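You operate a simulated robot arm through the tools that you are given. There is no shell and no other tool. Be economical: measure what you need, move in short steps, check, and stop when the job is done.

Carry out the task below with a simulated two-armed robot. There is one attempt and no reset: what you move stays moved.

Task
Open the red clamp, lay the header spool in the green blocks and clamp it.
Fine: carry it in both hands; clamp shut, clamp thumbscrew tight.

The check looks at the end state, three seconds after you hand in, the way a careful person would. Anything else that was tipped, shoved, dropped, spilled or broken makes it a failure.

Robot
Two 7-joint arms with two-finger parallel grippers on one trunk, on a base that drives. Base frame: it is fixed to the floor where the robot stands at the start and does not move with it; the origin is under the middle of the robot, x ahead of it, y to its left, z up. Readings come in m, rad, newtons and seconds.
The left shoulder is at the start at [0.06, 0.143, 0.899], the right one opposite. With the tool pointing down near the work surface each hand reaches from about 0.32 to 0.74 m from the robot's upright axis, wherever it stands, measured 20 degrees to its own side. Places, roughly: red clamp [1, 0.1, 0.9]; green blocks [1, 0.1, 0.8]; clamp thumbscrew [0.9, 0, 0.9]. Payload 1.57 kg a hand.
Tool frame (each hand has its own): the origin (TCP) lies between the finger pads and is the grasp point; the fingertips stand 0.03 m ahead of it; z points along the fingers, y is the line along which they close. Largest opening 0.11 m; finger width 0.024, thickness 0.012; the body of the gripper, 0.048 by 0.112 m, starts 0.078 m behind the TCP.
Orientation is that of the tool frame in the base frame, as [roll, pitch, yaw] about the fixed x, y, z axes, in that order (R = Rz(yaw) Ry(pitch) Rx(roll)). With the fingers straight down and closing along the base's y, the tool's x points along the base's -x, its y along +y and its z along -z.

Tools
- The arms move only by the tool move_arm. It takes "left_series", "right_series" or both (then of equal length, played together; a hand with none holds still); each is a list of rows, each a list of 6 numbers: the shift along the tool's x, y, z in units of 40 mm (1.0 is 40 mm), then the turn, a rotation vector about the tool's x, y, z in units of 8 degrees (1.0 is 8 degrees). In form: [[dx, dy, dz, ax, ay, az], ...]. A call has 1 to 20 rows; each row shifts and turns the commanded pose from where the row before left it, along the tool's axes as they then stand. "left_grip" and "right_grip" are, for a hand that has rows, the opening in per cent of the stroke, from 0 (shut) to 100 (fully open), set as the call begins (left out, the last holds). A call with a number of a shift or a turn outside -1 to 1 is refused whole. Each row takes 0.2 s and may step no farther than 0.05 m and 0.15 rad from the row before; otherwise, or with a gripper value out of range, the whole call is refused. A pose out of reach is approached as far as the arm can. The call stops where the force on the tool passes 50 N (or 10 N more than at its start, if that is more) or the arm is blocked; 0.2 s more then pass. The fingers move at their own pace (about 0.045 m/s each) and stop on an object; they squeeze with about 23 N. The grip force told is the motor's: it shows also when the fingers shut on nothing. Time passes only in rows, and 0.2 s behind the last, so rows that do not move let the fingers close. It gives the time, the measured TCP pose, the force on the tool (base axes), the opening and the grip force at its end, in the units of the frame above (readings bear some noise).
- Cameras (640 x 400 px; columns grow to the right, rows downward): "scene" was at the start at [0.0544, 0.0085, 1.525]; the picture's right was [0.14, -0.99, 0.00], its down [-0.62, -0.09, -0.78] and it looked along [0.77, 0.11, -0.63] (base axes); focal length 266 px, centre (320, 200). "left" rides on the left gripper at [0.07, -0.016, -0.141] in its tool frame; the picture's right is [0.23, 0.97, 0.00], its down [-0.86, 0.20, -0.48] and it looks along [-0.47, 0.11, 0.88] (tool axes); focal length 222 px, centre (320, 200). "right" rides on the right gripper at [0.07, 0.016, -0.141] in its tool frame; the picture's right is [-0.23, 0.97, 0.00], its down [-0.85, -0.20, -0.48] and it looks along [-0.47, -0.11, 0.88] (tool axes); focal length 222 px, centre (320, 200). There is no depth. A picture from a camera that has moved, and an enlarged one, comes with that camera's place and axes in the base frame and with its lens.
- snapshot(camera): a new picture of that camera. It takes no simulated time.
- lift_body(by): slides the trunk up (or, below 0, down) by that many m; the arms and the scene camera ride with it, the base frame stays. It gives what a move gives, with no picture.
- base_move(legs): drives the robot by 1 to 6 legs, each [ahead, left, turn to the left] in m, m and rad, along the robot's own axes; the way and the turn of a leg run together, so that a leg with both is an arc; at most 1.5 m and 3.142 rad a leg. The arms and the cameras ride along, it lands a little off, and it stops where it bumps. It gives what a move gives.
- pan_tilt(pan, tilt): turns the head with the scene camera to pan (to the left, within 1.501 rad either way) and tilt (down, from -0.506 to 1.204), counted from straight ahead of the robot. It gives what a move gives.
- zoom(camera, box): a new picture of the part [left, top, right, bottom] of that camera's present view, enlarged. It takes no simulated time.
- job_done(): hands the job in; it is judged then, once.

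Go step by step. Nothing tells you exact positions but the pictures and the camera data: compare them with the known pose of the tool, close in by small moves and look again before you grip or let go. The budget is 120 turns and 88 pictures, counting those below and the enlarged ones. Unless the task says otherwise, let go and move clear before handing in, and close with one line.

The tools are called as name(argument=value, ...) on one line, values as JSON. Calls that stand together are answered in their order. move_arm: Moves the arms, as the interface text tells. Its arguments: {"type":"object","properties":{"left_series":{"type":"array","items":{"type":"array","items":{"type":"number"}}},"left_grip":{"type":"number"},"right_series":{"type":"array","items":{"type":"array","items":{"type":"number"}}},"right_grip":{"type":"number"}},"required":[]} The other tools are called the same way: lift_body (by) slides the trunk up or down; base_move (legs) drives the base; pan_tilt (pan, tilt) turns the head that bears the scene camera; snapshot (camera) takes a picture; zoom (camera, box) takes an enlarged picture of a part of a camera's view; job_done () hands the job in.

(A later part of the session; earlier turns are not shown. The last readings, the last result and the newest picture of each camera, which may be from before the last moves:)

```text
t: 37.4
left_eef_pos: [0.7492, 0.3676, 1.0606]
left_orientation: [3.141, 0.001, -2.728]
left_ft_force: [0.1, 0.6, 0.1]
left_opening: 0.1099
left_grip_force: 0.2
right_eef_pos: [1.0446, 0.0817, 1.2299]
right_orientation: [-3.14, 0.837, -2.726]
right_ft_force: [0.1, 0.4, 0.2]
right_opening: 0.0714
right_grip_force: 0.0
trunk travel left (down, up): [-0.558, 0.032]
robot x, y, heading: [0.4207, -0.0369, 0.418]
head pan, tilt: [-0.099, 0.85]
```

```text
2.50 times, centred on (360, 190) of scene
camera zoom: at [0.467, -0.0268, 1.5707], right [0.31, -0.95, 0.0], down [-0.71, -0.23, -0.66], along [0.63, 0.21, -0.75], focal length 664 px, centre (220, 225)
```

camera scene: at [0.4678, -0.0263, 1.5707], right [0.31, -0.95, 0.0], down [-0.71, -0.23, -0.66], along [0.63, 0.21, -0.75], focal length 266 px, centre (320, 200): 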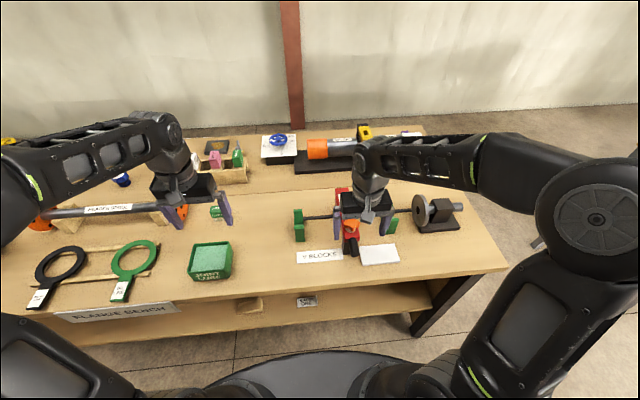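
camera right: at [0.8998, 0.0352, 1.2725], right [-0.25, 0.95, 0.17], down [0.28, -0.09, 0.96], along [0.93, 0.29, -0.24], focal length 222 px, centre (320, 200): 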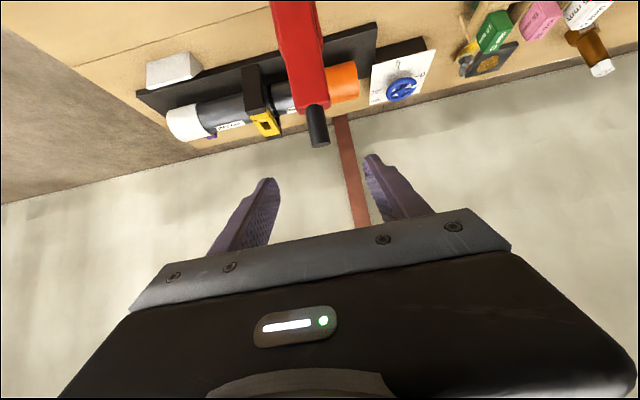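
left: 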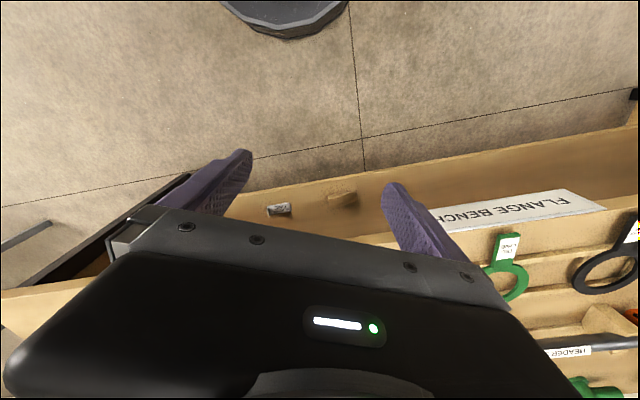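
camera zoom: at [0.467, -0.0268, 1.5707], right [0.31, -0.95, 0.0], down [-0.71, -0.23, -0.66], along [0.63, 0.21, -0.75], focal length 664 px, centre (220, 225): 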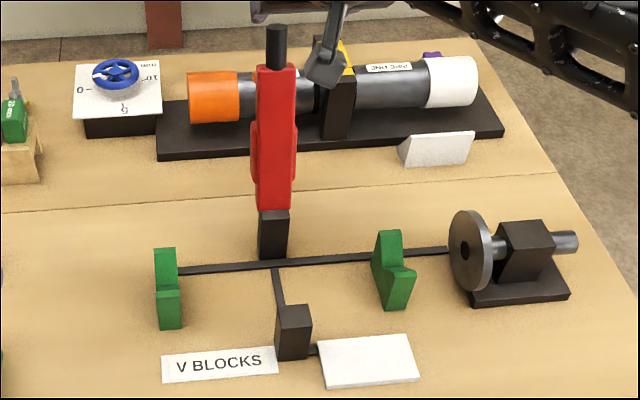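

The clamp stays open leaning back. Now I'll bring the right hand upright and back, and turn both hands 90° so the fingers close along the bench depth for gripping the pipe.

move_arm(right_series=[[0.66, 0, -0.74, 0, 0, 0], [0.66, 0, -0.74, 0, 0, 0], [0.66, 0, -0.74, 0, 0.5, 0], [0.3, 0, -0.3, 0, 0.9, 0], [0, 0, 0, 0, 0.9, 0], [0, 0, 0, 0, 0.9, 0], [0, 0, 0.3, 0, 0.9, 0], [0, 0, 0.5, 0, 0.9, 0], [0, 0, 0.7, 0, 0.9, 0], [0, 0, 0.8, 0, 0.1, 0], [0, 0, 0.8, 0, 0, 0], [0, 0, 0, 0, 0, 0]], left_series=[[0, 0, 0, 0, 0, 0.9375], [0, 0, 0, 0, 0, 0.9375], [0, 0, 0, 0, 0, 0.9375], [0, 0, 0, 0, 0, 0.9375], [0, 0, 0, 0, 0, 0.9375], [0, 0, 0, 0, 0, 0.9375], [0, 0, 0, 0, 0, 0.9375], [0, 0, 0, 0, 0, 0.9375], [0, 0, 0, 0, 0, 0.9375], [0, 0, 0, 0, 0, 0.9375], [0, 0, 0, 0, 0, 0.9375], [0, 0, 0, 0, 0, 0.9375]])

snapshot(camera="right")

snapshot(camera="left")

```text
t: 40.0
left_eef_pos: [0.7489, 0.367, 1.0587]
left_orientation: [-3.141, -0.001, 1.985]
left_ft_force: [0.2, 0.0, -0.7]
left_opening: 0.11
left_grip_force: 0.1
right_eef_pos: [0.9358, 0.0365, 1.1306]
right_orientation: [3.137, 0.14, -2.719]
right_ft_force: [0.5, 0.3, 0.9]
right_opening: 0.0716
right_grip_force: 0.0
right hand out of reach, approached as far as the arm can: row 8, 9
trunk travel left (down, up): [-0.558, 0.032]
robot x, y, heading: [0.4194, -0.0369, 0.417]
head pan, tilt: [-0.099, 0.85]
```

```text
53 pictures are left
camera right: at [0.8489, 0.0138, 1.2616], right [-0.19, 0.98, 0.04], down [0.79, 0.14, 0.59], along [0.58, 0.14, -0.81], focal length 222 px, centre (320, 200)
```

right: 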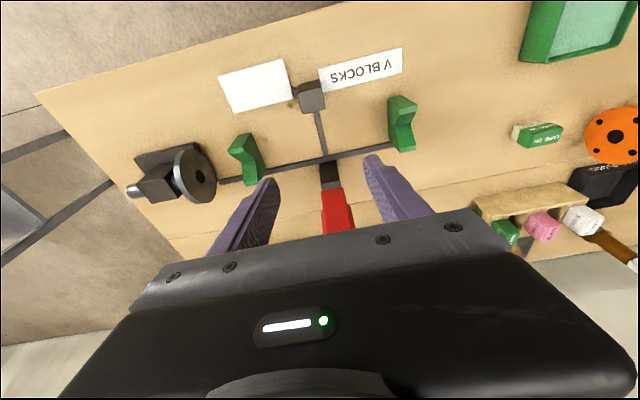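

```text
52 pictures are left
camera left: at [0.7062, 0.4252, 1.2009], right [0.8, 0.6, 0.0], down [0.53, -0.7, 0.48], along [0.29, -0.38, -0.88], focal length 222 px, centre (320, 200)
```

left: 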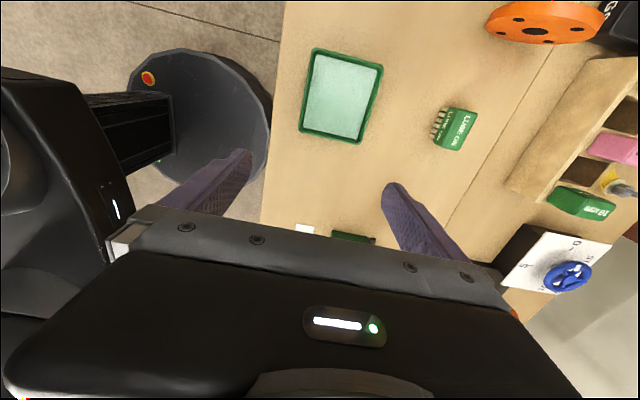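

zoom(camera="right", box=[120, 60, 440, 240])

zoom(camera="scene", box=[280, 180, 460, 270])

```text
2.00 times, centred on (280, 150) of right
camera zoom: at [0.8489, 0.0138, 1.2616], right [-0.19, 0.98, 0.04], down [0.79, 0.14, 0.59], along [0.58, 0.14, -0.81], focal length 444 px, centre (400, 300)
```

zoom: 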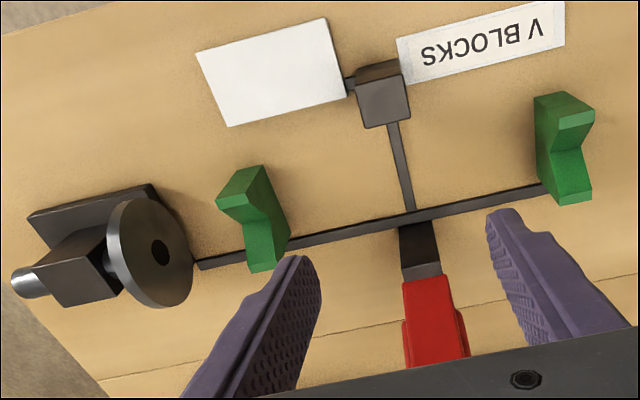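

```text
3.56 times, centred on (370, 225) of scene
camera zoom: at [0.4678, -0.0262, 1.5707], right [0.31, -0.95, 0.0], down [-0.71, -0.23, -0.66], along [0.63, 0.21, -0.75], focal length 945 px, centre (142, 111)
```

zoom: 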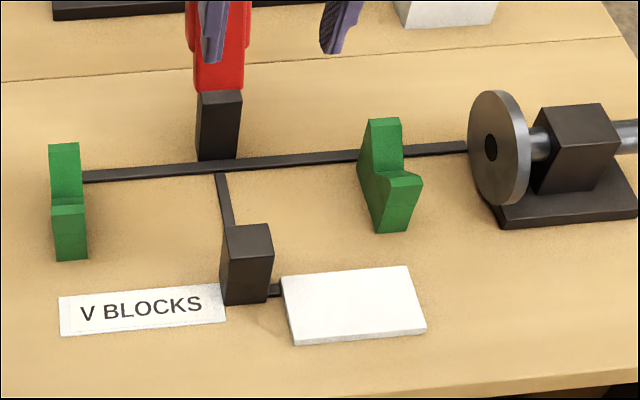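

Blocks: valleys at u≈-0.189 and -0.497 (centre ≈ -0.343), axis at n≈0.952, with the mating flange face at u≈-0.59. Next, straighten and turn the right hand, back off and slide over to the spool.

move_arm(right_series=[[0, 0, 0, 0, 0.5, 0], [0, 0, 0, 0, 0.5, 0], [0, 0, 0, 0, 0, -0.9375], [0, 0, 0, 0, 0, -0.9375], [0, 0, 0, 0, 0, -0.9375], [0, 0, 0, 0, 0, -0.9375], [0, 0, 0, 0, 0, -0.9375], [0, 0, 0, 0, 0, -0.9375], [0, 0, 0, 0, 0, -0.9375], [0, 0, 0, 0, 0, -0.9375], [0, 0, 0, 0, 0, -0.9375], [0, 0, 0, 0, 0, -0.9375], [0, 0, 0, 0, 0, -0.9375], [0, 0, 0, 0, 0, -0.9375]])

base_move(legs=[[-0.12, 0, 0], [0, 0.65, 0]])

pan_tilt(pan=0.0, tilt=0.75)

snapshot(camera="scene")

```text
t: 43.0
left_eef_pos: [0.7498, 0.3667, 1.059]
left_orientation: [3.142, 0.001, 1.986]
left_ft_force: [-0.2, 1.1, 0.2]
left_opening: 0.1099
left_grip_force: 0.0
right_eef_pos: [0.935, 0.0369, 1.1319]
right_orientation: [3.14, 0.006, -1.146]
right_ft_force: [-0.9, 1.5, 0.6]
right_opening: 0.0714
right_grip_force: 0.1
trunk travel left (down, up): [-0.558, 0.032]
robot x, y, heading: [0.4185, -0.0332, 0.415]
head pan, tilt: [-0.099, 0.85]
```

```text
t: 47.5
left_eef_pos: [0.3756, 0.9161, 1.061]
left_orientation: [3.141, 0.0, 1.986]
left_ft_force: [0.5, 0.3, 0.3]
left_opening: 0.11
left_grip_force: 0.0
right_eef_pos: [0.5633, 0.5852, 1.1314]
right_orientation: [-3.141, 0.005, -1.149]
right_ft_force: [0.0, -0.8, 0.2]
right_opening: 0.0718
right_grip_force: 0.1
trunk travel left (down, up): [-0.558, 0.032]
robot x, y, heading: [0.0506, 0.5102, 0.416]
head pan, tilt: [-0.099, 0.85]
```

```text
t: 48.2
left_eef_pos: [0.3753, 0.9158, 1.0601]
left_orientation: [-3.141, 0.0, 1.987]
left_ft_force: [-0.5, -0.3, -0.3]
left_opening: 0.11
left_grip_force: 0.1
right_eef_pos: [0.5624, 0.5852, 1.1315]
right_orientation: [-3.14, 0.006, -1.15]
right_ft_force: [0.5, -0.1, 0.3]
right_opening: 0.0714
right_grip_force: 0.1
trunk travel left (down, up): [-0.558, 0.032]
robot x, y, heading: [0.0476, 0.5108, 0.416]
head pan, tilt: [0.0, 0.75]
```

```text
49 pictures are left
camera scene: at [0.0961, 0.5317, 1.5787], right [0.4, -0.92, 0.0], down [-0.62, -0.28, -0.73], along [0.67, 0.29, -0.68], focal length 266 px, centre (320, 200)
```

scene: 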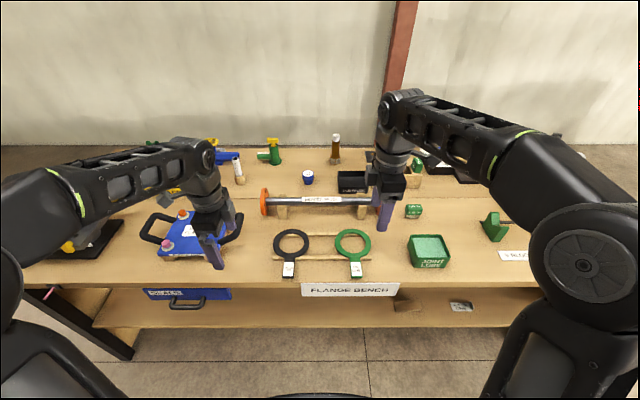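

zoom(camera="scene", box=[240, 160, 420, 260])

```text
3.56 times, centred on (330, 210) of scene
camera zoom: at [0.0961, 0.5317, 1.5787], right [0.4, -0.92, 0.0], down [-0.62, -0.28, -0.73], along [0.67, 0.29, -0.68], focal length 945 px, centre (284, 164)
```

zoom: 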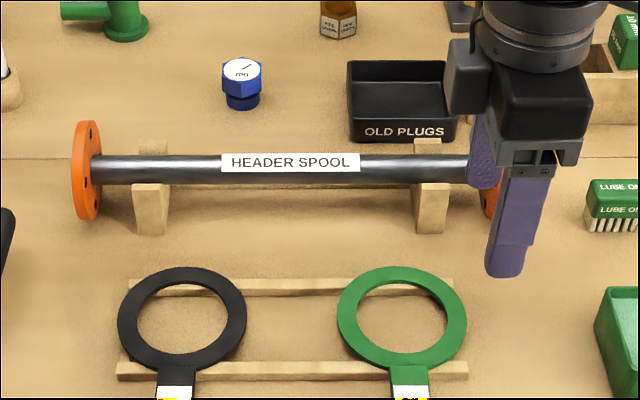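

The spool centre is about (0.787, 0.824), parallel to the bench, half-length 0.222. I'll drive in and bring both hands above the pipe at ±85 mm from its centre.

base_move(legs=[[0.125, 0, 0]])

move_arm(left_series=[[-0.69, 0.895, 0, 0, 0, 0], [-0.69, 0.895, 0, 0, 0, 0], [-0.69, 0.895, 0, 0, 0, 0], [-0.69, 0.895, 0, 0, 0, 0], [-0.69, 0.895, 0, 0, 0, 0], [-0.69, 0.895, 0, 0, 0, 0], [0, 0, 0.6, 0, 0, 0], [0, 0, 0.6, 0, 0, 0], [0, 0, 0, 0, 0, 0]], right_series=[[-0.177, -0.733, 0.2, 0, 0, 0], [-0.177, -0.733, 0.2, 0, 0, 0], [-0.177, -0.733, 0.2, 0, 0, 0], [-0.177, -0.733, 0.2, 0, 0, 0], [-0.177, -0.733, 0.2, 0, 0, 0], [-0.177, -0.733, 0.2, 0, 0, 0], [0, 0, 0.9, 0, 0, 0], [0, 0, 0.9, 0, 0, 0], [0, 0, 0, 0, 0, 0]], right_grip=100)

snapshot(camera="left")

snapshot(camera="right")

snapshot(camera="scene")

```text
t: 49.4
left_eef_pos: [0.4925, 0.9677, 1.0595]
left_orientation: [-3.14, -0.001, 1.988]
left_ft_force: [0.7, -0.6, -0.4]
left_opening: 0.1103
left_grip_force: 0.0
right_eef_pos: [0.6798, 0.6369, 1.1305]
right_orientation: [3.14, 0.005, -1.15]
right_ft_force: [0.3, -0.5, 0.0]
right_opening: 0.0715
right_grip_force: 0.1
trunk travel left (down, up): [-0.558, 0.032]
robot x, y, heading: [0.1607, 0.5666, 0.413]
head pan, tilt: [0.0, 0.75]
```

```text
t: 51.4
left_eef_pos: [0.6756, 0.9216, 1.0111]
left_orientation: [3.141, 0.0, 1.988]
left_ft_force: [-0.5, -0.2, -1.1]
left_opening: 0.1099
left_grip_force: 0.0
left hand out of reach, approached as far as the arm can: row 5, 6
right_eef_pos: [0.7175, 0.6683, 1.0456]
right_orientation: [3.141, 0.006, -1.148]
right_ft_force: [0.5, 0.2, 0.6]
right_opening: 0.1101
right_grip_force: 0.0
right hand out of reach, approached as far as the arm can: row 2, 3, 4, 5, 6
trunk travel left (down, up): [-0.558, 0.032]
robot x, y, heading: [0.1654, 0.5646, 0.42]
head pan, tilt: [0.0, 0.75]
```

```text
47 pictures are left
camera left: at [0.6318, 0.9792, 1.1524], right [0.8, 0.6, 0.0], down [0.53, -0.7, 0.48], along [0.29, -0.38, -0.88], focal length 222 px, centre (320, 200)
```

left: 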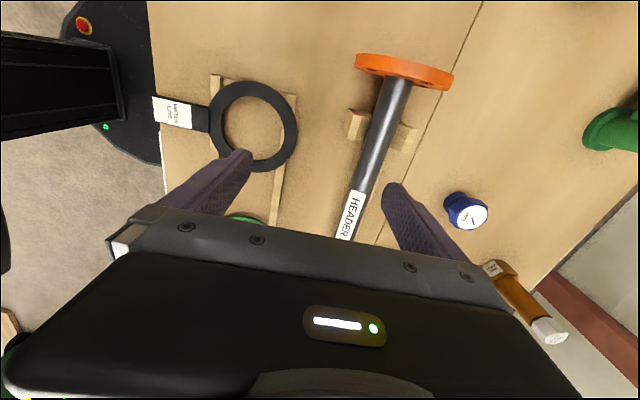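

```text
46 pictures are left
camera right: at [0.7324, 0.5972, 1.1866], right [-0.98, -0.19, 0.0], down [-0.17, 0.86, 0.48], along [-0.09, 0.47, -0.88], focal length 222 px, centre (320, 200)
```

right: 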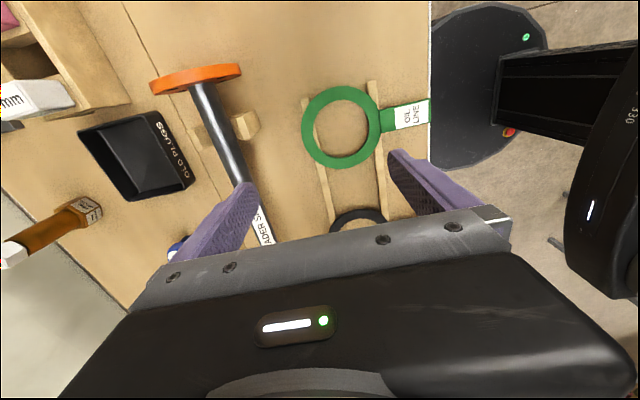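

```text
45 pictures are left
camera scene: at [0.2111, 0.5827, 1.5787], right [0.4, -0.91, 0.0], down [-0.62, -0.28, -0.73], along [0.67, 0.3, -0.68], focal length 266 px, centre (320, 200)
```

scene: 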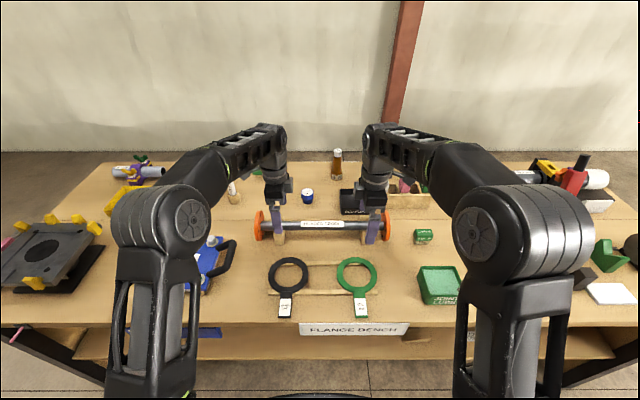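

Reach is short at hover height because the wrist is high; it improves lower down. The pipe axis is at z≈0.866, so I'll nudge the base in 2 cm and lower to z≈0.94 (tips still above the pipe).

base_move(legs=[[0.02, 0, 0]])

move_arm(left_series=[[0, 0, 0.6, 0, 0, 0], [0, 0, 0.6, 0, 0, 0], [0, 0, 0.5, 0, 0, 0], [0, 0, 0, 0, 0, 0]], right_series=[[0, 0, 0.6, 0, 0, 0], [0, 0, 0.6, 0, 0, 0], [0, 0, 0.5, 0, 0, 0], [0, 0, 0, 0, 0, 0]])

```text
t: 52.2
left_eef_pos: [0.6943, 0.93, 1.01]
left_orientation: [-3.138, 0.0, 1.985]
left_ft_force: [0.5, 0.4, -0.3]
left_opening: 0.1101
left_grip_force: 0.1
right_eef_pos: [0.7376, 0.6768, 1.045]
right_orientation: [3.139, 0.006, -1.149]
right_ft_force: [0.2, 0.2, 0.0]
right_opening: 0.1101
right_grip_force: 0.1
trunk travel left (down, up): [-0.558, 0.032]
robot x, y, heading: [0.1815, 0.5723, 0.416]
head pan, tilt: [0.0, 0.75]
```

```text
t: 53.2
left_eef_pos: [0.6925, 0.9301, 0.9408]
left_orientation: [-3.142, 0.001, 1.986]
left_ft_force: [0.0, -0.6, 1.4]
left_opening: 0.1099
left_grip_force: 0.0
right_eef_pos: [0.7347, 0.676, 0.9772]
right_orientation: [3.141, 0.004, -1.149]
right_ft_force: [-0.1, 0.6, -0.4]
right_opening: 0.1101
right_grip_force: 0.0
trunk travel left (down, up): [-0.558, 0.032]
robot x, y, heading: [0.1787, 0.5735, 0.419]
head pan, tilt: [0.0, 0.75]
```

move_arm(left_series=[[-0.42, 0.363, 0, 0, 0, 0], [-0.42, 0.363, 0, 0, 0, 0], [-0.42, 0.363, 0, 0, 0, 0], [0, 0, 0, 0, 0, 0], [0, 0, 0, 0, 0, 0]], right_series=[[0, 0, 0.9, 0, 0, 0], [-0.243, -0.897, 0, 0, 0, 0], [-0.243, -0.897, 0, 0, 0, 0], [-0.243, -0.897, 0, 0, 0, 0], [0, 0, 0, 0, 0, 0]])

snapshot(camera="left")

snapshot(camera="right")

```text
t: 54.4
left_eef_pos: [0.7545, 0.8998, 0.9438]
left_orientation: [-3.141, -0.001, 1.986]
left_ft_force: [0.1, 0.3, 0.6]
left_opening: 0.11
left_grip_force: 0.1
right_eef_pos: [0.8237, 0.7458, 0.9417]
right_orientation: [-3.142, 0.004, -1.15]
right_ft_force: [0.4, 0.3, 0.3]
right_opening: 0.11
right_grip_force: 0.1
trunk travel left (down, up): [-0.558, 0.032]
robot x, y, heading: [0.1789, 0.5717, 0.415]
head pan, tilt: [0.0, 0.75]
```

```text
44 pictures are left
camera left: at [0.7113, 0.9582, 1.0841], right [0.8, 0.6, 0.0], down [0.53, -0.7, 0.48], along [0.29, -0.38, -0.88], focal length 222 px, centre (320, 200)
```

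left: 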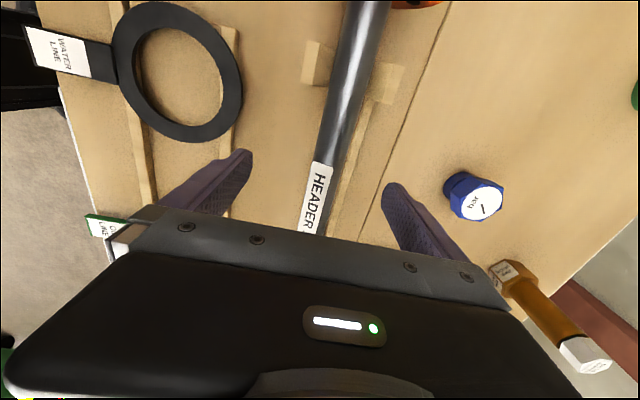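

```text
43 pictures are left
camera right: at [0.8384, 0.6753, 1.0825], right [-0.98, -0.19, 0.0], down [-0.17, 0.86, 0.48], along [-0.09, 0.47, -0.88], focal length 222 px, centre (320, 200)
```

right: 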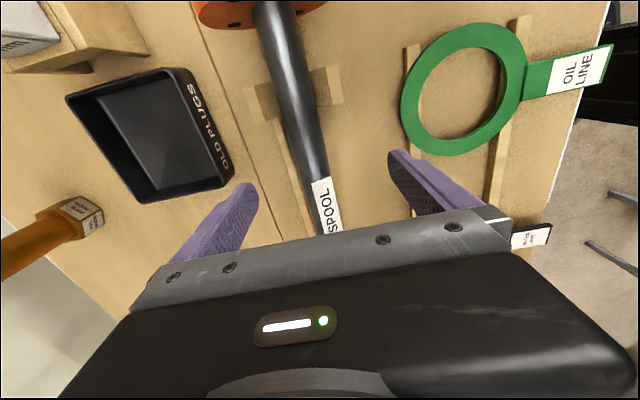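

Both hands straddle the pipe well. Lower to z≈0.868, then close the fingers.

move_arm(left_series=[[0, 0.1, 0.63, 0, 0, 0], [0, 0, 0.63, 0, 0, 0], [0, 0, 0.63, 0, 0, 0], [0, 0, 0, 0, 0, 0]], right_series=[[0, -0.1, 0.61, 0, 0, 0], [0, 0, 0.61, 0, 0, 0], [0, 0, 0.61, 0, 0, 0], [0, 0, 0, 0, 0, 0]])

zoom(camera="scene", box=[230, 150, 430, 270])

```text
t: 55.4
left_eef_pos: [0.7578, 0.9019, 0.867]
left_orientation: [3.141, 0.0, 1.986]
left_ft_force: [-0.3, -0.3, -0.4]
left_opening: 0.1097
left_grip_force: 0.1
right_eef_pos: [0.828, 0.7483, 0.8675]
right_orientation: [-3.139, 0.005, -1.15]
right_ft_force: [-0.3, 0.2, -0.1]
right_opening: 0.1099
right_grip_force: 0.1
trunk travel left (down, up): [-0.558, 0.032]
robot x, y, heading: [0.1801, 0.5717, 0.413]
head pan, tilt: [0.0, 0.75]
```

```text
3.20 times, centred on (330, 210) of scene
camera zoom: at [0.2296, 0.5909, 1.5787], right [0.4, -0.91, 0.0], down [-0.62, -0.28, -0.73], along [0.67, 0.3, -0.68], focal length 851 px, centre (288, 168)
```

zoom: 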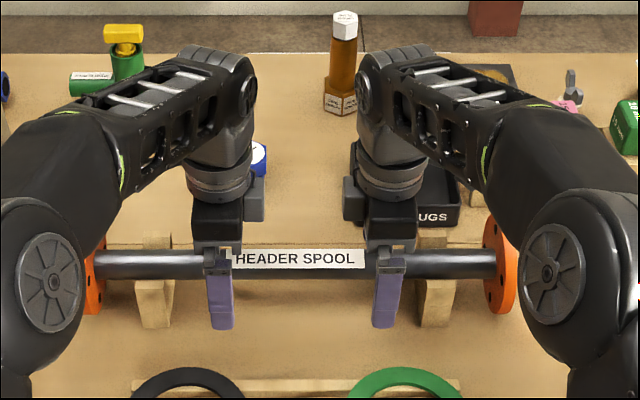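

move_arm(left_series=[[0, 0, 0, 0, 0, 0], [0, 0, 0, 0, 0, 0], [0, 0, 0, 0, 0, 0], [0, 0, 0, 0, 0, 0], [0, 0, 0, 0, 0, 0], [0, 0, 0, 0, 0, 0]], right_series=[[0, 0, 0, 0, 0, 0], [0, 0, 0, 0, 0, 0], [0, 0, 0, 0, 0, 0], [0, 0, 0, 0, 0, 0], [0, 0, 0, 0, 0, 0], [0, 0, 0, 0, 0, 0]], left_grip=0, right_grip=0)

```text
t: 56.8
left_eef_pos: [0.764, 0.9048, 0.8672]
left_orientation: [3.137, 0.002, 1.987]
left_ft_force: [25.9, 7.6, 2.9]
left_opening: 0.0309
left_grip_force: 22.6
right_eef_pos: [0.8313, 0.751, 0.8685]
right_orientation: [-3.135, 0.007, -1.152]
right_ft_force: [14.3, 8.5, 7.9]
right_opening: 0.0311
right_grip_force: 23.1
trunk travel left (down, up): [-0.558, 0.032]
robot x, y, heading: [0.1833, 0.5756, 0.419]
head pan, tilt: [0.0, 0.75]
```

Gripped (31 mm pipe). Relieve the side load, then lift slowly together.

move_arm(left_series=[[0, 0.15, 0, 0, 0, 0], [0, 0, -0.25, 0, 0, 0], [0, 0, -0.25, 0, 0, 0], [0, 0, 0, 0, 0, 0]], right_series=[[0, -0.09, 0, 0, 0, 0], [0, 0, -0.25, 0, 0, 0], [0, 0, -0.25, 0, 0, 0], [0, 0, 0, 0, 0, 0]])

```text
t: 57.8
left_eef_pos: [0.7638, 0.904, 0.8882]
left_orientation: [-3.139, 0.0, 1.988]
left_ft_force: [-4.0, -1.3, 5.7]
left_opening: 0.0307
left_grip_force: 23.9
right_eef_pos: [0.8306, 0.7507, 0.8887]
right_orientation: [-3.141, 0.007, -1.146]
right_ft_force: [7.3, 4.6, 0.1]
right_opening: 0.03
right_grip_force: 22.7
trunk travel left (down, up): [-0.558, 0.032]
robot x, y, heading: [0.1791, 0.5738, 0.412]
head pan, tilt: [0.0, 0.75]
```

move_arm(left_series=[[0, 0, -0.6, 0, 0, 0], [0, 0, -0.6, 0, 0, 0], [0, -0.2, -0.6, 0, 0, 0], [0, -0.7, -0.3, 0, 0, 0], [0, -0.7, -0.3, 0, 0, 0], [0, -0.7, -0.3, 0, 0, 0], [0, 0, 0, 0, 0, 0]], right_series=[[0, 0, -0.6, 0, 0, 0], [0, 0, -0.6, 0, 0, 0], [0, 0.2, -0.6, 0, 0, 0], [0, 0.7, -0.3, 0, 0, 0], [0, 0.7, -0.3, 0, 0, 0], [0, 0.7, -0.3, 0, 0, 0], [0, 0, 0, 0, 0, 0]])

snapshot(camera="scene")

```text
t: 59.4
left_eef_pos: [0.6821, 0.868, 0.9935]
left_orientation: [-3.14, 0.0, 1.987]
left_ft_force: [-1.8, -7.2, -8.9]
left_opening: 0.0307
left_grip_force: 23.2
right_eef_pos: [0.7488, 0.714, 0.9969]
right_orientation: [3.141, 0.005, -1.148]
right_ft_force: [1.8, 7.2, -13.7]
right_opening: 0.0312
right_grip_force: 22.6
trunk travel left (down, up): [-0.558, 0.032]
robot x, y, heading: [0.1807, 0.5727, 0.418]
head pan, tilt: [0.0, 0.75]
```

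```text
41 pictures are left
camera scene: at [0.2336, 0.5926, 1.5784], right [0.4, -0.91, 0.0], down [-0.63, -0.28, -0.73], along [0.67, 0.29, -0.68], focal length 266 px, centre (320, 200)
```

scene: 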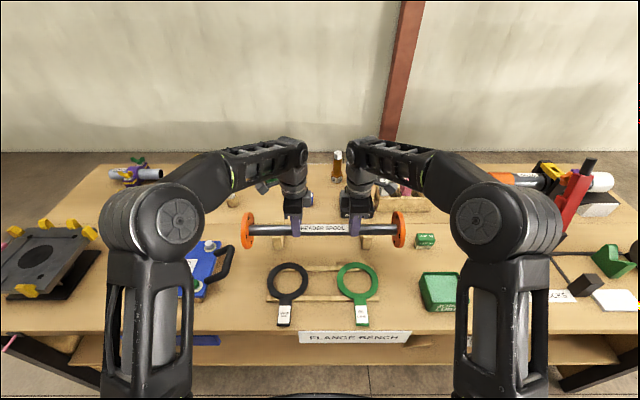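

The spool is held by both hands (~22.6 N total). Back off, slide right in front of the V-blocks.

base_move(legs=[[-0.14, 0, 0], [0, -0.79, 0]])

snapshot(camera="scene")

```text
t: 64.6
left_eef_pos: [0.8706, 0.0873, 0.9955]
left_orientation: [-3.137, 0.001, 1.987]
left_ft_force: [-0.1, -11.4, -15.4]
left_opening: 0.0311
left_grip_force: 22.9
right_eef_pos: [0.9382, -0.0652, 0.9971]
right_orientation: [3.141, 0.006, -1.149]
right_ft_force: [-0.9, 11.8, -8.5]
right_opening: 0.0311
right_grip_force: 23.1
trunk travel left (down, up): [-0.558, 0.032]
robot x, y, heading: [0.3723, -0.2075, 0.417]
head pan, tilt: [0.0, 0.75]
```

```text
40 pictures are left
camera scene: at [0.4222, -0.1894, 1.5786], right [0.4, -0.91, 0.0], down [-0.62, -0.28, -0.73], along [0.67, 0.3, -0.68], focal length 266 px, centre (320, 200)
```

scene: 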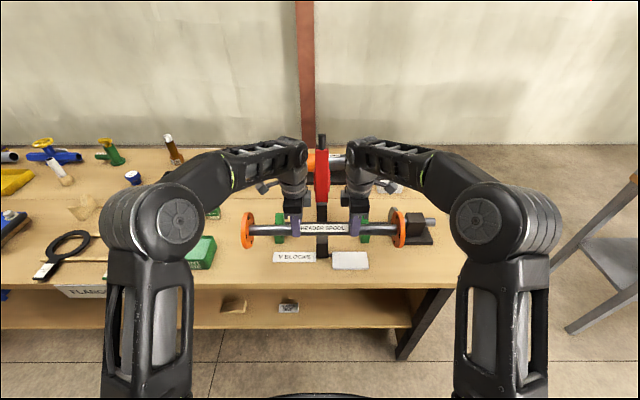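

base_move(legs=[[0.11, 0, 0]])

zoom(camera="scene", box=[220, 140, 460, 290])

snapshot(camera="left")

snapshot(camera="right")

```text
t: 65.8
left_eef_pos: [0.9708, 0.1325, 0.9936]
left_orientation: [-3.136, -0.002, 1.988]
left_ft_force: [-1.9, -2.1, -11.1]
left_opening: 0.031
left_grip_force: 23.1
right_eef_pos: [1.0393, -0.0211, 0.9959]
right_orientation: [3.139, 0.006, -1.147]
right_ft_force: [3.5, 3.7, -12.5]
right_opening: 0.0311
right_grip_force: 22.6
trunk travel left (down, up): [-0.558, 0.032]
robot x, y, heading: [0.4735, -0.1602, 0.416]
head pan, tilt: [0.0, 0.75]
```

```text
2.67 times, centred on (340, 215) of scene
camera zoom: at [0.5234, -0.1439, 1.5785], right [0.41, -0.91, 0.0], down [-0.63, -0.28, -0.73], along [0.67, 0.3, -0.68], focal length 709 px, centre (267, 160)
```

zoom: 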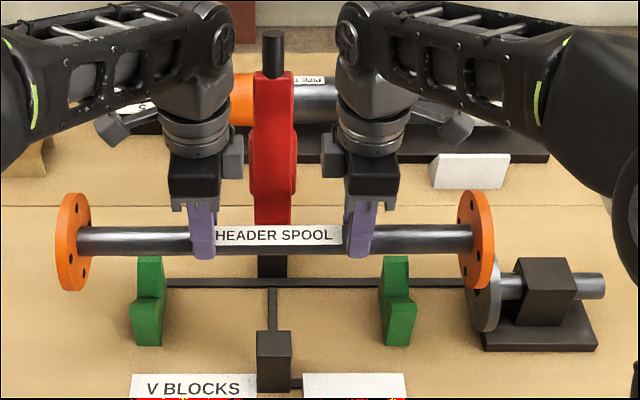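

```text
38 pictures are left
camera left: at [0.9283, 0.1904, 1.1346], right [0.8, 0.6, 0.0], down [0.53, -0.7, 0.48], along [0.28, -0.38, -0.88], focal length 222 px, centre (320, 200)
```

left: 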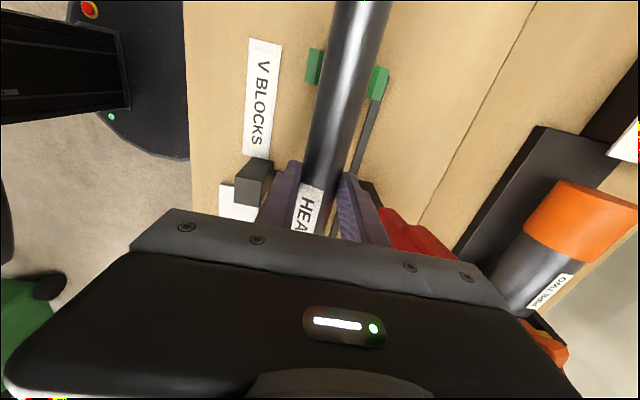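

```text
37 pictures are left
camera right: at [1.0539, -0.0923, 1.1366], right [-0.98, -0.19, 0.0], down [-0.17, 0.86, 0.48], along [-0.1, 0.47, -0.88], focal length 222 px, centre (320, 200)
```

right: 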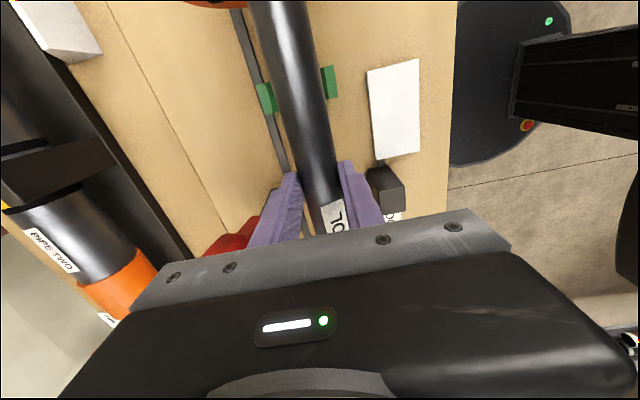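

Alignment along the bench is good (spool centre u≈-0.345 vs blocks -0.342, flange gap ~15–25 mm). Shift 9 mm deeper and lower to about z=0.91.

move_arm(left_series=[[0, 0.22, 0, 0, 0, 0], [0, 0, 0.7, 0, 0, 0], [0, 0, 0.7, 0, 0, 0], [0, 0, 0.65, 0, 0, 0], [0, 0, 0, 0, 0, 0]], right_series=[[0, -0.22, 0, 0, 0, 0], [0, 0, 0.7, 0, 0, 0], [0, 0, 0.7, 0, 0, 0], [0, 0, 0.7, 0, 0, 0], [0, 0, 0, 0, 0, 0]])

zoom(camera="scene", box=[220, 140, 460, 290])

zoom(camera="left", box=[220, 0, 480, 200])

zoom(camera="right", box=[160, 0, 420, 200])

```text
t: 67.0
left_eef_pos: [0.9781, 0.1354, 0.9108]
left_orientation: [-3.138, 0.0, 1.988]
left_ft_force: [1.5, -2.8, -11.8]
left_opening: 0.0311
left_grip_force: 22.8
right_eef_pos: [1.0463, -0.0189, 0.9127]
right_orientation: [3.141, 0.007, -1.147]
right_ft_force: [-1.6, 3.5, -8.8]
right_opening: 0.0308
right_grip_force: 22.3
trunk travel left (down, up): [-0.558, 0.032]
robot x, y, heading: [0.4714, -0.1604, 0.415]
head pan, tilt: [0.0, 0.75]
```

```text
2.67 times, centred on (340, 215) of scene
camera zoom: at [0.5211, -0.1449, 1.5786], right [0.41, -0.91, 0.0], down [-0.62, -0.28, -0.73], along [0.67, 0.3, -0.68], focal length 709 px, centre (267, 160)
```

zoom: 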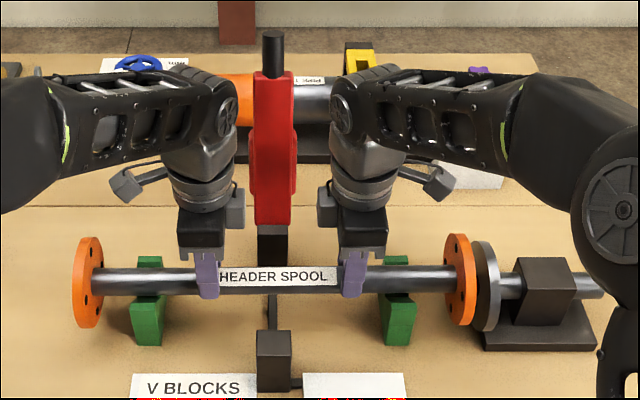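

```text
2.00 times, centred on (350, 100) of left
camera zoom: at [0.9345, 0.193, 1.0512], right [0.8, 0.6, 0.0], down [0.53, -0.7, 0.48], along [0.28, -0.38, -0.88], focal length 444 px, centre (260, 400)
```

zoom: 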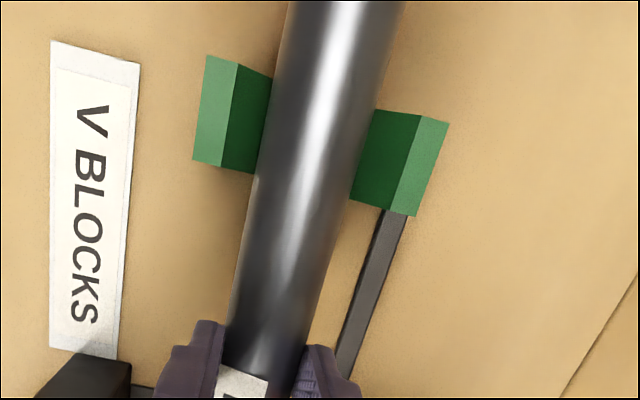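

```text
2.00 times, centred on (290, 100) of right
camera zoom: at [1.0604, -0.0897, 1.0531], right [-0.98, -0.19, 0.0], down [-0.17, 0.86, 0.48], along [-0.09, 0.47, -0.88], focal length 444 px, centre (380, 400)
```

zoom: 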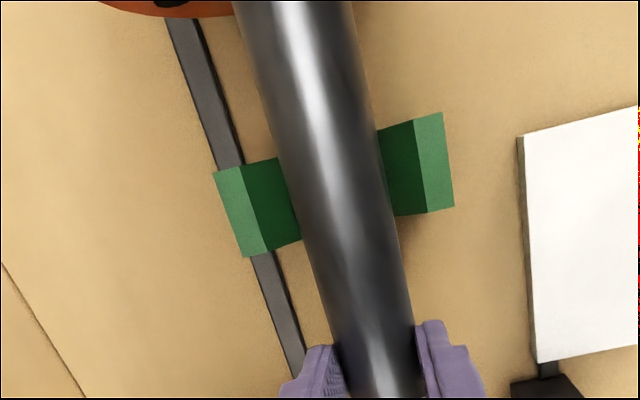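

Nicely over the V's. Small correction of 5 mm deeper and 4 mm left, then lower in small steps to touch.

move_arm(left_series=[[0.1, 0.12, 0, 0, 0, 0], [0, 0, 0.3, 0, 0, 0], [0, 0, 0.25, 0, 0, 0], [0, 0, 0.15, 0, 0, 0], [0, 0, 0, 0, 0, 0]], right_series=[[-0.1, -0.12, 0, 0, 0, 0], [0, 0, 0.3, 0, 0, 0], [0, 0, 0.3, 0, 0, 0], [0, 0, 0.15, 0, 0, 0], [0, 0, 0, 0, 0, 0]])

zoom(camera="left", box=[220, 0, 480, 200])

zoom(camera="right", box=[160, 0, 420, 200])

```text
t: 68.2
left_eef_pos: [0.9775, 0.1392, 0.887]
left_orientation: [3.139, 0.0, 1.987]
left_ft_force: [-7.8, -4.1, 20.6]
left_opening: 0.0311
left_grip_force: 22.8
right_eef_pos: [1.0455, -0.0132, 0.8861]
right_orientation: [-3.137, 0.007, -1.147]
right_ft_force: [-4.1, -2.3, 19.8]
right_opening: 0.0312
right_grip_force: 23.2
trunk travel left (down, up): [-0.558, 0.032]
robot x, y, heading: [0.4748, -0.1667, 0.417]
head pan, tilt: [0.0, 0.75]
```

```text
2.00 times, centred on (350, 100) of left
camera zoom: at [0.9339, 0.1969, 1.0288], right [0.8, 0.6, 0.0], down [0.53, -0.7, 0.48], along [0.29, -0.38, -0.88], focal length 444 px, centre (260, 400)
```

zoom: 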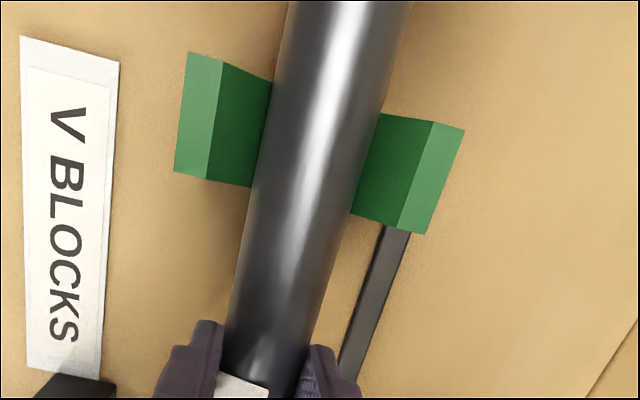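

```text
2.00 times, centred on (290, 100) of right
camera zoom: at [1.0593, -0.0848, 1.0272], right [-0.98, -0.19, 0.0], down [-0.17, 0.86, 0.48], along [-0.09, 0.48, -0.87], focal length 444 px, centre (380, 400)
```

zoom: 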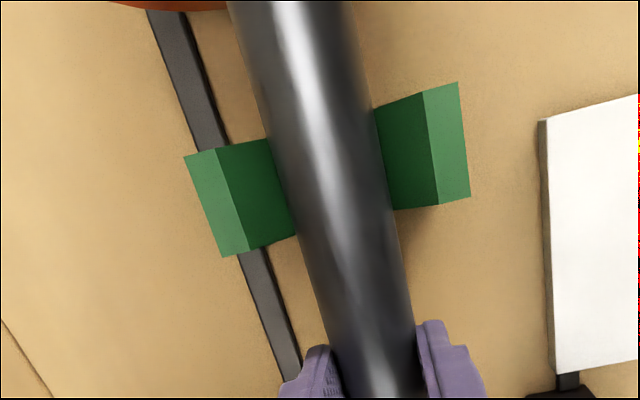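

Contact on both blocks at z≈0.886 with balanced loads. Ease the downward press, then open the hands.

move_arm(left_series=[[0, -0.04, -0.1, 0, 0, 0], [0, 0, 0, 0, 0, 0]], right_series=[[0, 0.02, -0.1, 0, 0, 0], [0, 0, 0, 0, 0, 0]])

snapshot(camera="scene")

```text
t: 68.8
left_eef_pos: [0.978, 0.1398, 0.8881]
left_orientation: [-3.141, 0.002, 1.987]
left_ft_force: [5.2, -4.9, -8.2]
left_opening: 0.0307
left_grip_force: 22.7
right_eef_pos: [1.0459, -0.0131, 0.8866]
right_orientation: [3.14, 0.008, -1.145]
right_ft_force: [-12.8, -2.2, 10.8]
right_opening: 0.031
right_grip_force: 22.8
trunk travel left (down, up): [-0.558, 0.032]
robot x, y, heading: [0.4713, -0.1639, 0.42]
head pan, tilt: [0.0, 0.75]
```

```text
31 pictures are left
camera scene: at [0.5187, -0.146, 1.5783], right [0.4, -0.91, 0.0], down [-0.62, -0.28, -0.73], along [0.67, 0.3, -0.68], focal length 266 px, centre (320, 200)
```

scene: 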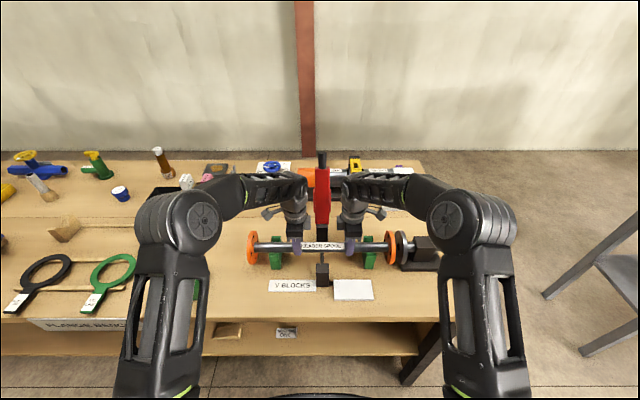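

move_arm(left_series=[[0, 0, 0, 0, 0, 0], [0, 0, 0, 0, 0, 0], [0, 0, 0, 0, 0, 0], [0, 0, 0, 0, 0, 0], [0, 0, -0.6, 0, 0, 0], [0, 0, -0.6, 0, 0, 0], [0, 0, -0.6, 0, 0, 0], [0, 0, -0.6, 0, 0, 0], [0, 0, -0.6, 0, 0, 0]], right_series=[[0, 0, 0, 0, 0, 0], [0, 0, 0, 0, 0, 0], [0, 0, 0, 0, 0, 0], [0, 0, 0, 0, 0, 0], [0, 0, -0.6, 0, 0, 0], [0, 0, -0.6, 0, 0, 0], [0, 0, -0.6, 0, 0, 0], [0, 0, -0.6, 0, 0, 0], [0, 0, -0.6, 0, 0, 0]], left_grip=70, right_grip=70)

zoom(camera="scene", box=[220, 160, 460, 310])

```text
t: 70.8
left_eef_pos: [0.9788, 0.14, 1.0096]
left_orientation: [-3.14, 0.001, 1.989]
left_ft_force: [-0.2, -0.5, 0.0]
left_opening: 0.077
left_grip_force: 0.0
right_eef_pos: [1.0461, -0.0135, 1.0083]
right_orientation: [-3.141, 0.006, -1.145]
right_ft_force: [0.4, 0.5, -0.3]
right_opening: 0.077
right_grip_force: 0.0
trunk travel left (down, up): [-0.558, 0.032]
robot x, y, heading: [0.4725, -0.1644, 0.414]
head pan, tilt: [0.0, 0.75]
```

```text
2.67 times, centred on (340, 235) of scene
camera zoom: at [0.519, -0.1458, 1.5787], right [0.41, -0.91, 0.0], down [-0.62, -0.28, -0.73], along [0.67, 0.3, -0.68], focal length 709 px, centre (267, 107)
```

zoom: 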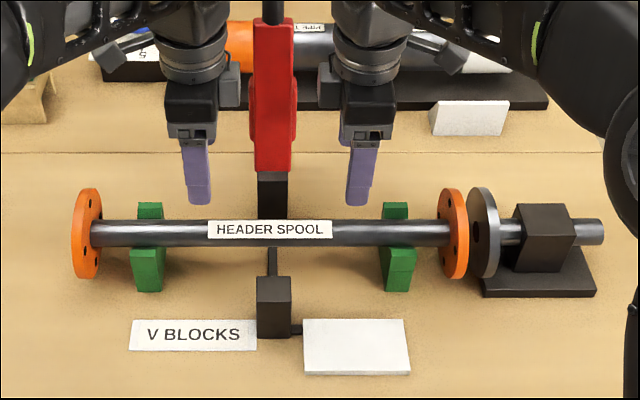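

The spool rests in both V-blocks, clear of the mating flange. Retract both hands, turn the right hand back, and shift the base left so the clamp is at a good spot for the right arm.

move_arm(left_series=[[0, -0.95, -0.1, 0, 0, 0], [0, -0.95, -0.1, 0, 0, 0], [0, -0.95, -0.1, 0, 0, 0], [0, -0.95, 0, 0, 0, 0], [0.5, 0, 0, 0, 0, 0], [0.8, 0, 0, 0, 0, 0], [0.8, 0, 0, 0, 0, 0], [0.8, 0, 0, 0, 0, 0], [0, 0, 0, 0, 0, 0], [0, 0, 0, 0, 0, 0], [0, 0, 0, 0, 0, 0], [0, 0, 0, 0, 0, 0], [0, 0, 0, 0, 0, 0], [0, 0, 0, 0, 0, 0], [0, 0, 0, 0, 0, 0], [0, 0, 0, 0, 0, 0]], right_series=[[0, 0.95, -0.3, 0, 0, 0], [0, 0.95, -0.3, 0, 0, 0], [0, 0.95, -0.3, 0, 0, 0], [0, 0.95, 0, 0, 0, 0], [0, 0, 0, 0, 0, 0.9375], [0, 0, 0, 0, 0, 0.9375], [0, 0, 0, 0, 0, 0.9375], [0, 0, 0, 0, 0, 0.9375], [0, 0, 0, 0, 0, 0.9375], [0, 0, 0, 0, 0, 0.9375], [0, 0, 0, 0, 0, 0.9375], [0, 0, 0, 0, 0, 0.9375], [0, 0, 0, 0, 0, 0.9375], [0, 0, 0, 0, 0, 0.9375], [0, 0, 0, 0, 0, 0.9375], [0, 0, 0, 0, 0, 0.9375]])

base_move(legs=[[0, 0.14, 0]])

```text
t: 74.2
left_eef_pos: [0.7927, 0.1855, 1.0216]
left_orientation: [-3.14, 0.001, 1.986]
left_ft_force: [0.0, 0.0, 0.1]
left_opening: 0.0766
left_grip_force: 0.1
right_eef_pos: [0.9075, -0.0751, 1.043]
right_orientation: [3.135, 0.0, -2.721]
right_ft_force: [-0.3, 0.4, 0.3]
right_opening: 0.0772
right_grip_force: 0.1
trunk travel left (down, up): [-0.558, 0.032]
robot x, y, heading: [0.4711, -0.1629, 0.417]
head pan, tilt: [0.0, 0.75]
```

```text
t: 75.5
left_eef_pos: [0.7354, 0.3164, 1.0218]
left_orientation: [-3.139, 0.001, 1.99]
left_ft_force: [-0.4, -0.1, 0.1]
left_opening: 0.0772
left_grip_force: 0.0
right_eef_pos: [0.8506, 0.0558, 1.0438]
right_orientation: [3.136, 0.0, -2.719]
right_ft_force: [0.0, 0.0, 0.4]
right_opening: 0.0771
right_grip_force: 0.0
trunk travel left (down, up): [-0.558, 0.032]
robot x, y, heading: [0.4169, -0.0338, 0.417]
head pan, tilt: [0.0, 0.75]
```

move_arm(right_series=[[-0.583, -0.45, -0.717, 0, 0, 0], [-0.583, -0.45, -0.717, 0, 0, 0], [-0.583, -0.45, -0.717, 0, 0, 0], [-0.49, 0, -0.42, 0, -1, 0], [-0.545, 0, -0.344, 0, -1, 0], [-0.588, 0, -0.265, 0, -1, 0], [-0.62, 0, -0.18, 0, -1, 0], [-0.64, 0, -0.09, 0, -1, 0], [-0.647, 0, 0, 0, -1, 0], [0, 0, 0, 0, 0, 0], [0, 0, 0, 0, 0, 0]])

snapshot(camera="right")

```text
t: 77.9
left_eef_pos: [0.7345, 0.3162, 1.0212]
left_orientation: [-3.14, 0.0, 1.989]
left_ft_force: [0.6, -0.6, -0.5]
left_opening: 0.0772
left_grip_force: 0.0
right_eef_pos: [1.0426, 0.082, 1.2283]
right_orientation: [3.134, 0.838, -2.722]
right_ft_force: [-0.8, -0.4, 0.6]
right_opening: 0.0771
right_grip_force: 0.0
trunk travel left (down, up): [-0.558, 0.032]
robot x, y, heading: [0.4129, -0.0353, 0.42]
head pan, tilt: [0.0, 0.75]
```

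```text
29 pictures are left
camera right: at [0.8989, 0.0328, 1.2705], right [-0.26, 0.95, 0.17], down [0.28, -0.1, 0.95], along [0.92, 0.3, -0.24], focal length 222 px, centre (320, 200)
```

right: 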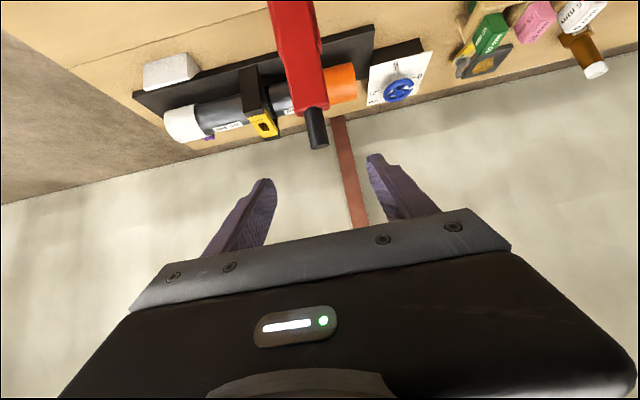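

The pose matches my previous withdrawal point. Advance 0.152 m along the fingers and grip the handle.

move_arm(right_series=[[0, 0, 0.8, 0, 0, 0], [0, 0, 0.8, 0, 0, 0], [0, 0, 0.8, 0, 0, 0], [0, 0, 0.8, 0, 0, 0], [0, 0, 0.6, 0, 0, 0], [0, 0, 0, 0, 0, 0]])

move_arm(right_series=[[0, 0, 0, 0, 0, 0], [0, 0, 0, 0, 0, 0], [0, 0, 0, 0, 0, 0], [0, 0, 0, 0, 0, 0], [0, 0, 0, 0, 0, 0]], right_grip=0)

```text
t: 79.3
left_eef_pos: [0.7339, 0.3158, 1.0211]
left_orientation: [-3.139, -0.002, 1.99]
left_ft_force: [0.3, 0.2, 0.1]
left_opening: 0.0773
left_grip_force: 0.0
right_eef_pos: [1.1482, 0.1284, 1.1277]
right_orientation: [3.134, 0.839, -2.724]
right_ft_force: [-0.3, -0.5, 0.6]
right_opening: 0.077
right_grip_force: 0.0
trunk travel left (down, up): [-0.558, 0.032]
robot x, y, heading: [0.414, -0.0354, 0.417]
head pan, tilt: [0.0, 0.75]
```

```text
t: 80.5
left_eef_pos: [0.7356, 0.3144, 1.0224]
left_orientation: [-3.14, -0.002, 1.988]
left_ft_force: [-0.1, 0.4, -1.2]
left_opening: 0.0771
left_grip_force: 0.1
right_eef_pos: [1.1477, 0.1278, 1.1288]
right_orientation: [3.134, 0.838, -2.723]
right_ft_force: [2.2, -3.8, 0.5]
right_opening: 0.0258
right_grip_force: 32.0
trunk travel left (down, up): [-0.558, 0.032]
robot x, y, heading: [0.4156, -0.0344, 0.419]
head pan, tilt: [0.0, 0.75]
```

move_arm(right_series=[[0.205, 0, -0.51, 0, 0.24, 0], [0.27, 0, -0.48, 0, 0.24, 0], [0.333, 0, -0.436, 0, 0.24, 0], [0.387, 0, -0.388, 0, 0.24, 0], [0.435, 0, -0.334, 0, 0.24, 0], [0, 0, 0, 0, 0, 0]])

```text
t: 81.9
left_eef_pos: [0.7372, 0.3164, 1.0197]
left_orientation: [-3.137, -0.001, 1.99]
left_ft_force: [0.4, -0.2, -1.3]
left_opening: 0.0771
left_grip_force: 0.1
right_eef_pos: [1.052, 0.0849, 1.1423]
right_orientation: [3.134, 0.666, -2.721]
right_ft_force: [7.1, 1.3, -25.0]
right_opening: 0.0258
right_grip_force: 36.8
trunk travel left (down, up): [-0.558, 0.032]
robot x, y, heading: [0.4155, -0.0377, 0.422]
head pan, tilt: [0.0, 0.75]
```

move_arm(right_series=[[0.078, 0, 0.098, 0, 0, 0], [0.476, 0, -0.272, 0, 0.4, 0], [0.512, 0, -0.193, 0, 0.4, 0], [0.537, 0, -0.113, 0, 0.4, 0], [0.55, 0, -0.028, 0, 0.4, 0], [0, 0, 0, 0, 0, 0]])

```text
t: 83.3
left_eef_pos: [0.7351, 0.3155, 1.0212]
left_orientation: [-3.138, 0.001, 1.99]
left_ft_force: [0.2, 0.3, -0.7]
left_opening: 0.0769
left_grip_force: 0.0
right_eef_pos: [0.9753, 0.0514, 1.1131]
right_orientation: [3.135, 0.445, -2.717]
right_ft_force: [7.3, 0.9, -2.6]
right_opening: 0.0255
right_grip_force: 37.5
trunk travel left (down, up): [-0.558, 0.032]
robot x, y, heading: [0.4139, -0.0332, 0.421]
head pan, tilt: [0.0, 0.75]
```

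move_arm(right_series=[[0.53, 0, 0.055, 0, 0.36, 0], [0.518, 0, 0.137, 0, 0.36, 0], [0.493, 0, 0.211, 0, 0.36, 0], [0.452, 0, 0.283, 0, 0.36, 0], [0.41, 0, 0.35, 0, 0.36, 0], [0, 0, 0, 0, 0, 0]])

```text
t: 84.7
left_eef_pos: [0.7353, 0.3153, 1.0216]
left_orientation: [-3.137, -0.001, 1.989]
left_ft_force: [0.5, -0.1, -0.2]
left_opening: 0.0769
left_grip_force: 0.1
right_eef_pos: [0.9052, 0.0191, 1.039]
right_orientation: [3.134, 0.195, -2.72]
right_ft_force: [10.9, 1.7, -2.5]
right_opening: 0.0256
right_grip_force: 36.9
trunk travel left (down, up): [-0.558, 0.032]
robot x, y, heading: [0.4147, -0.0382, 0.42]
head pan, tilt: [0.0, 0.75]
```

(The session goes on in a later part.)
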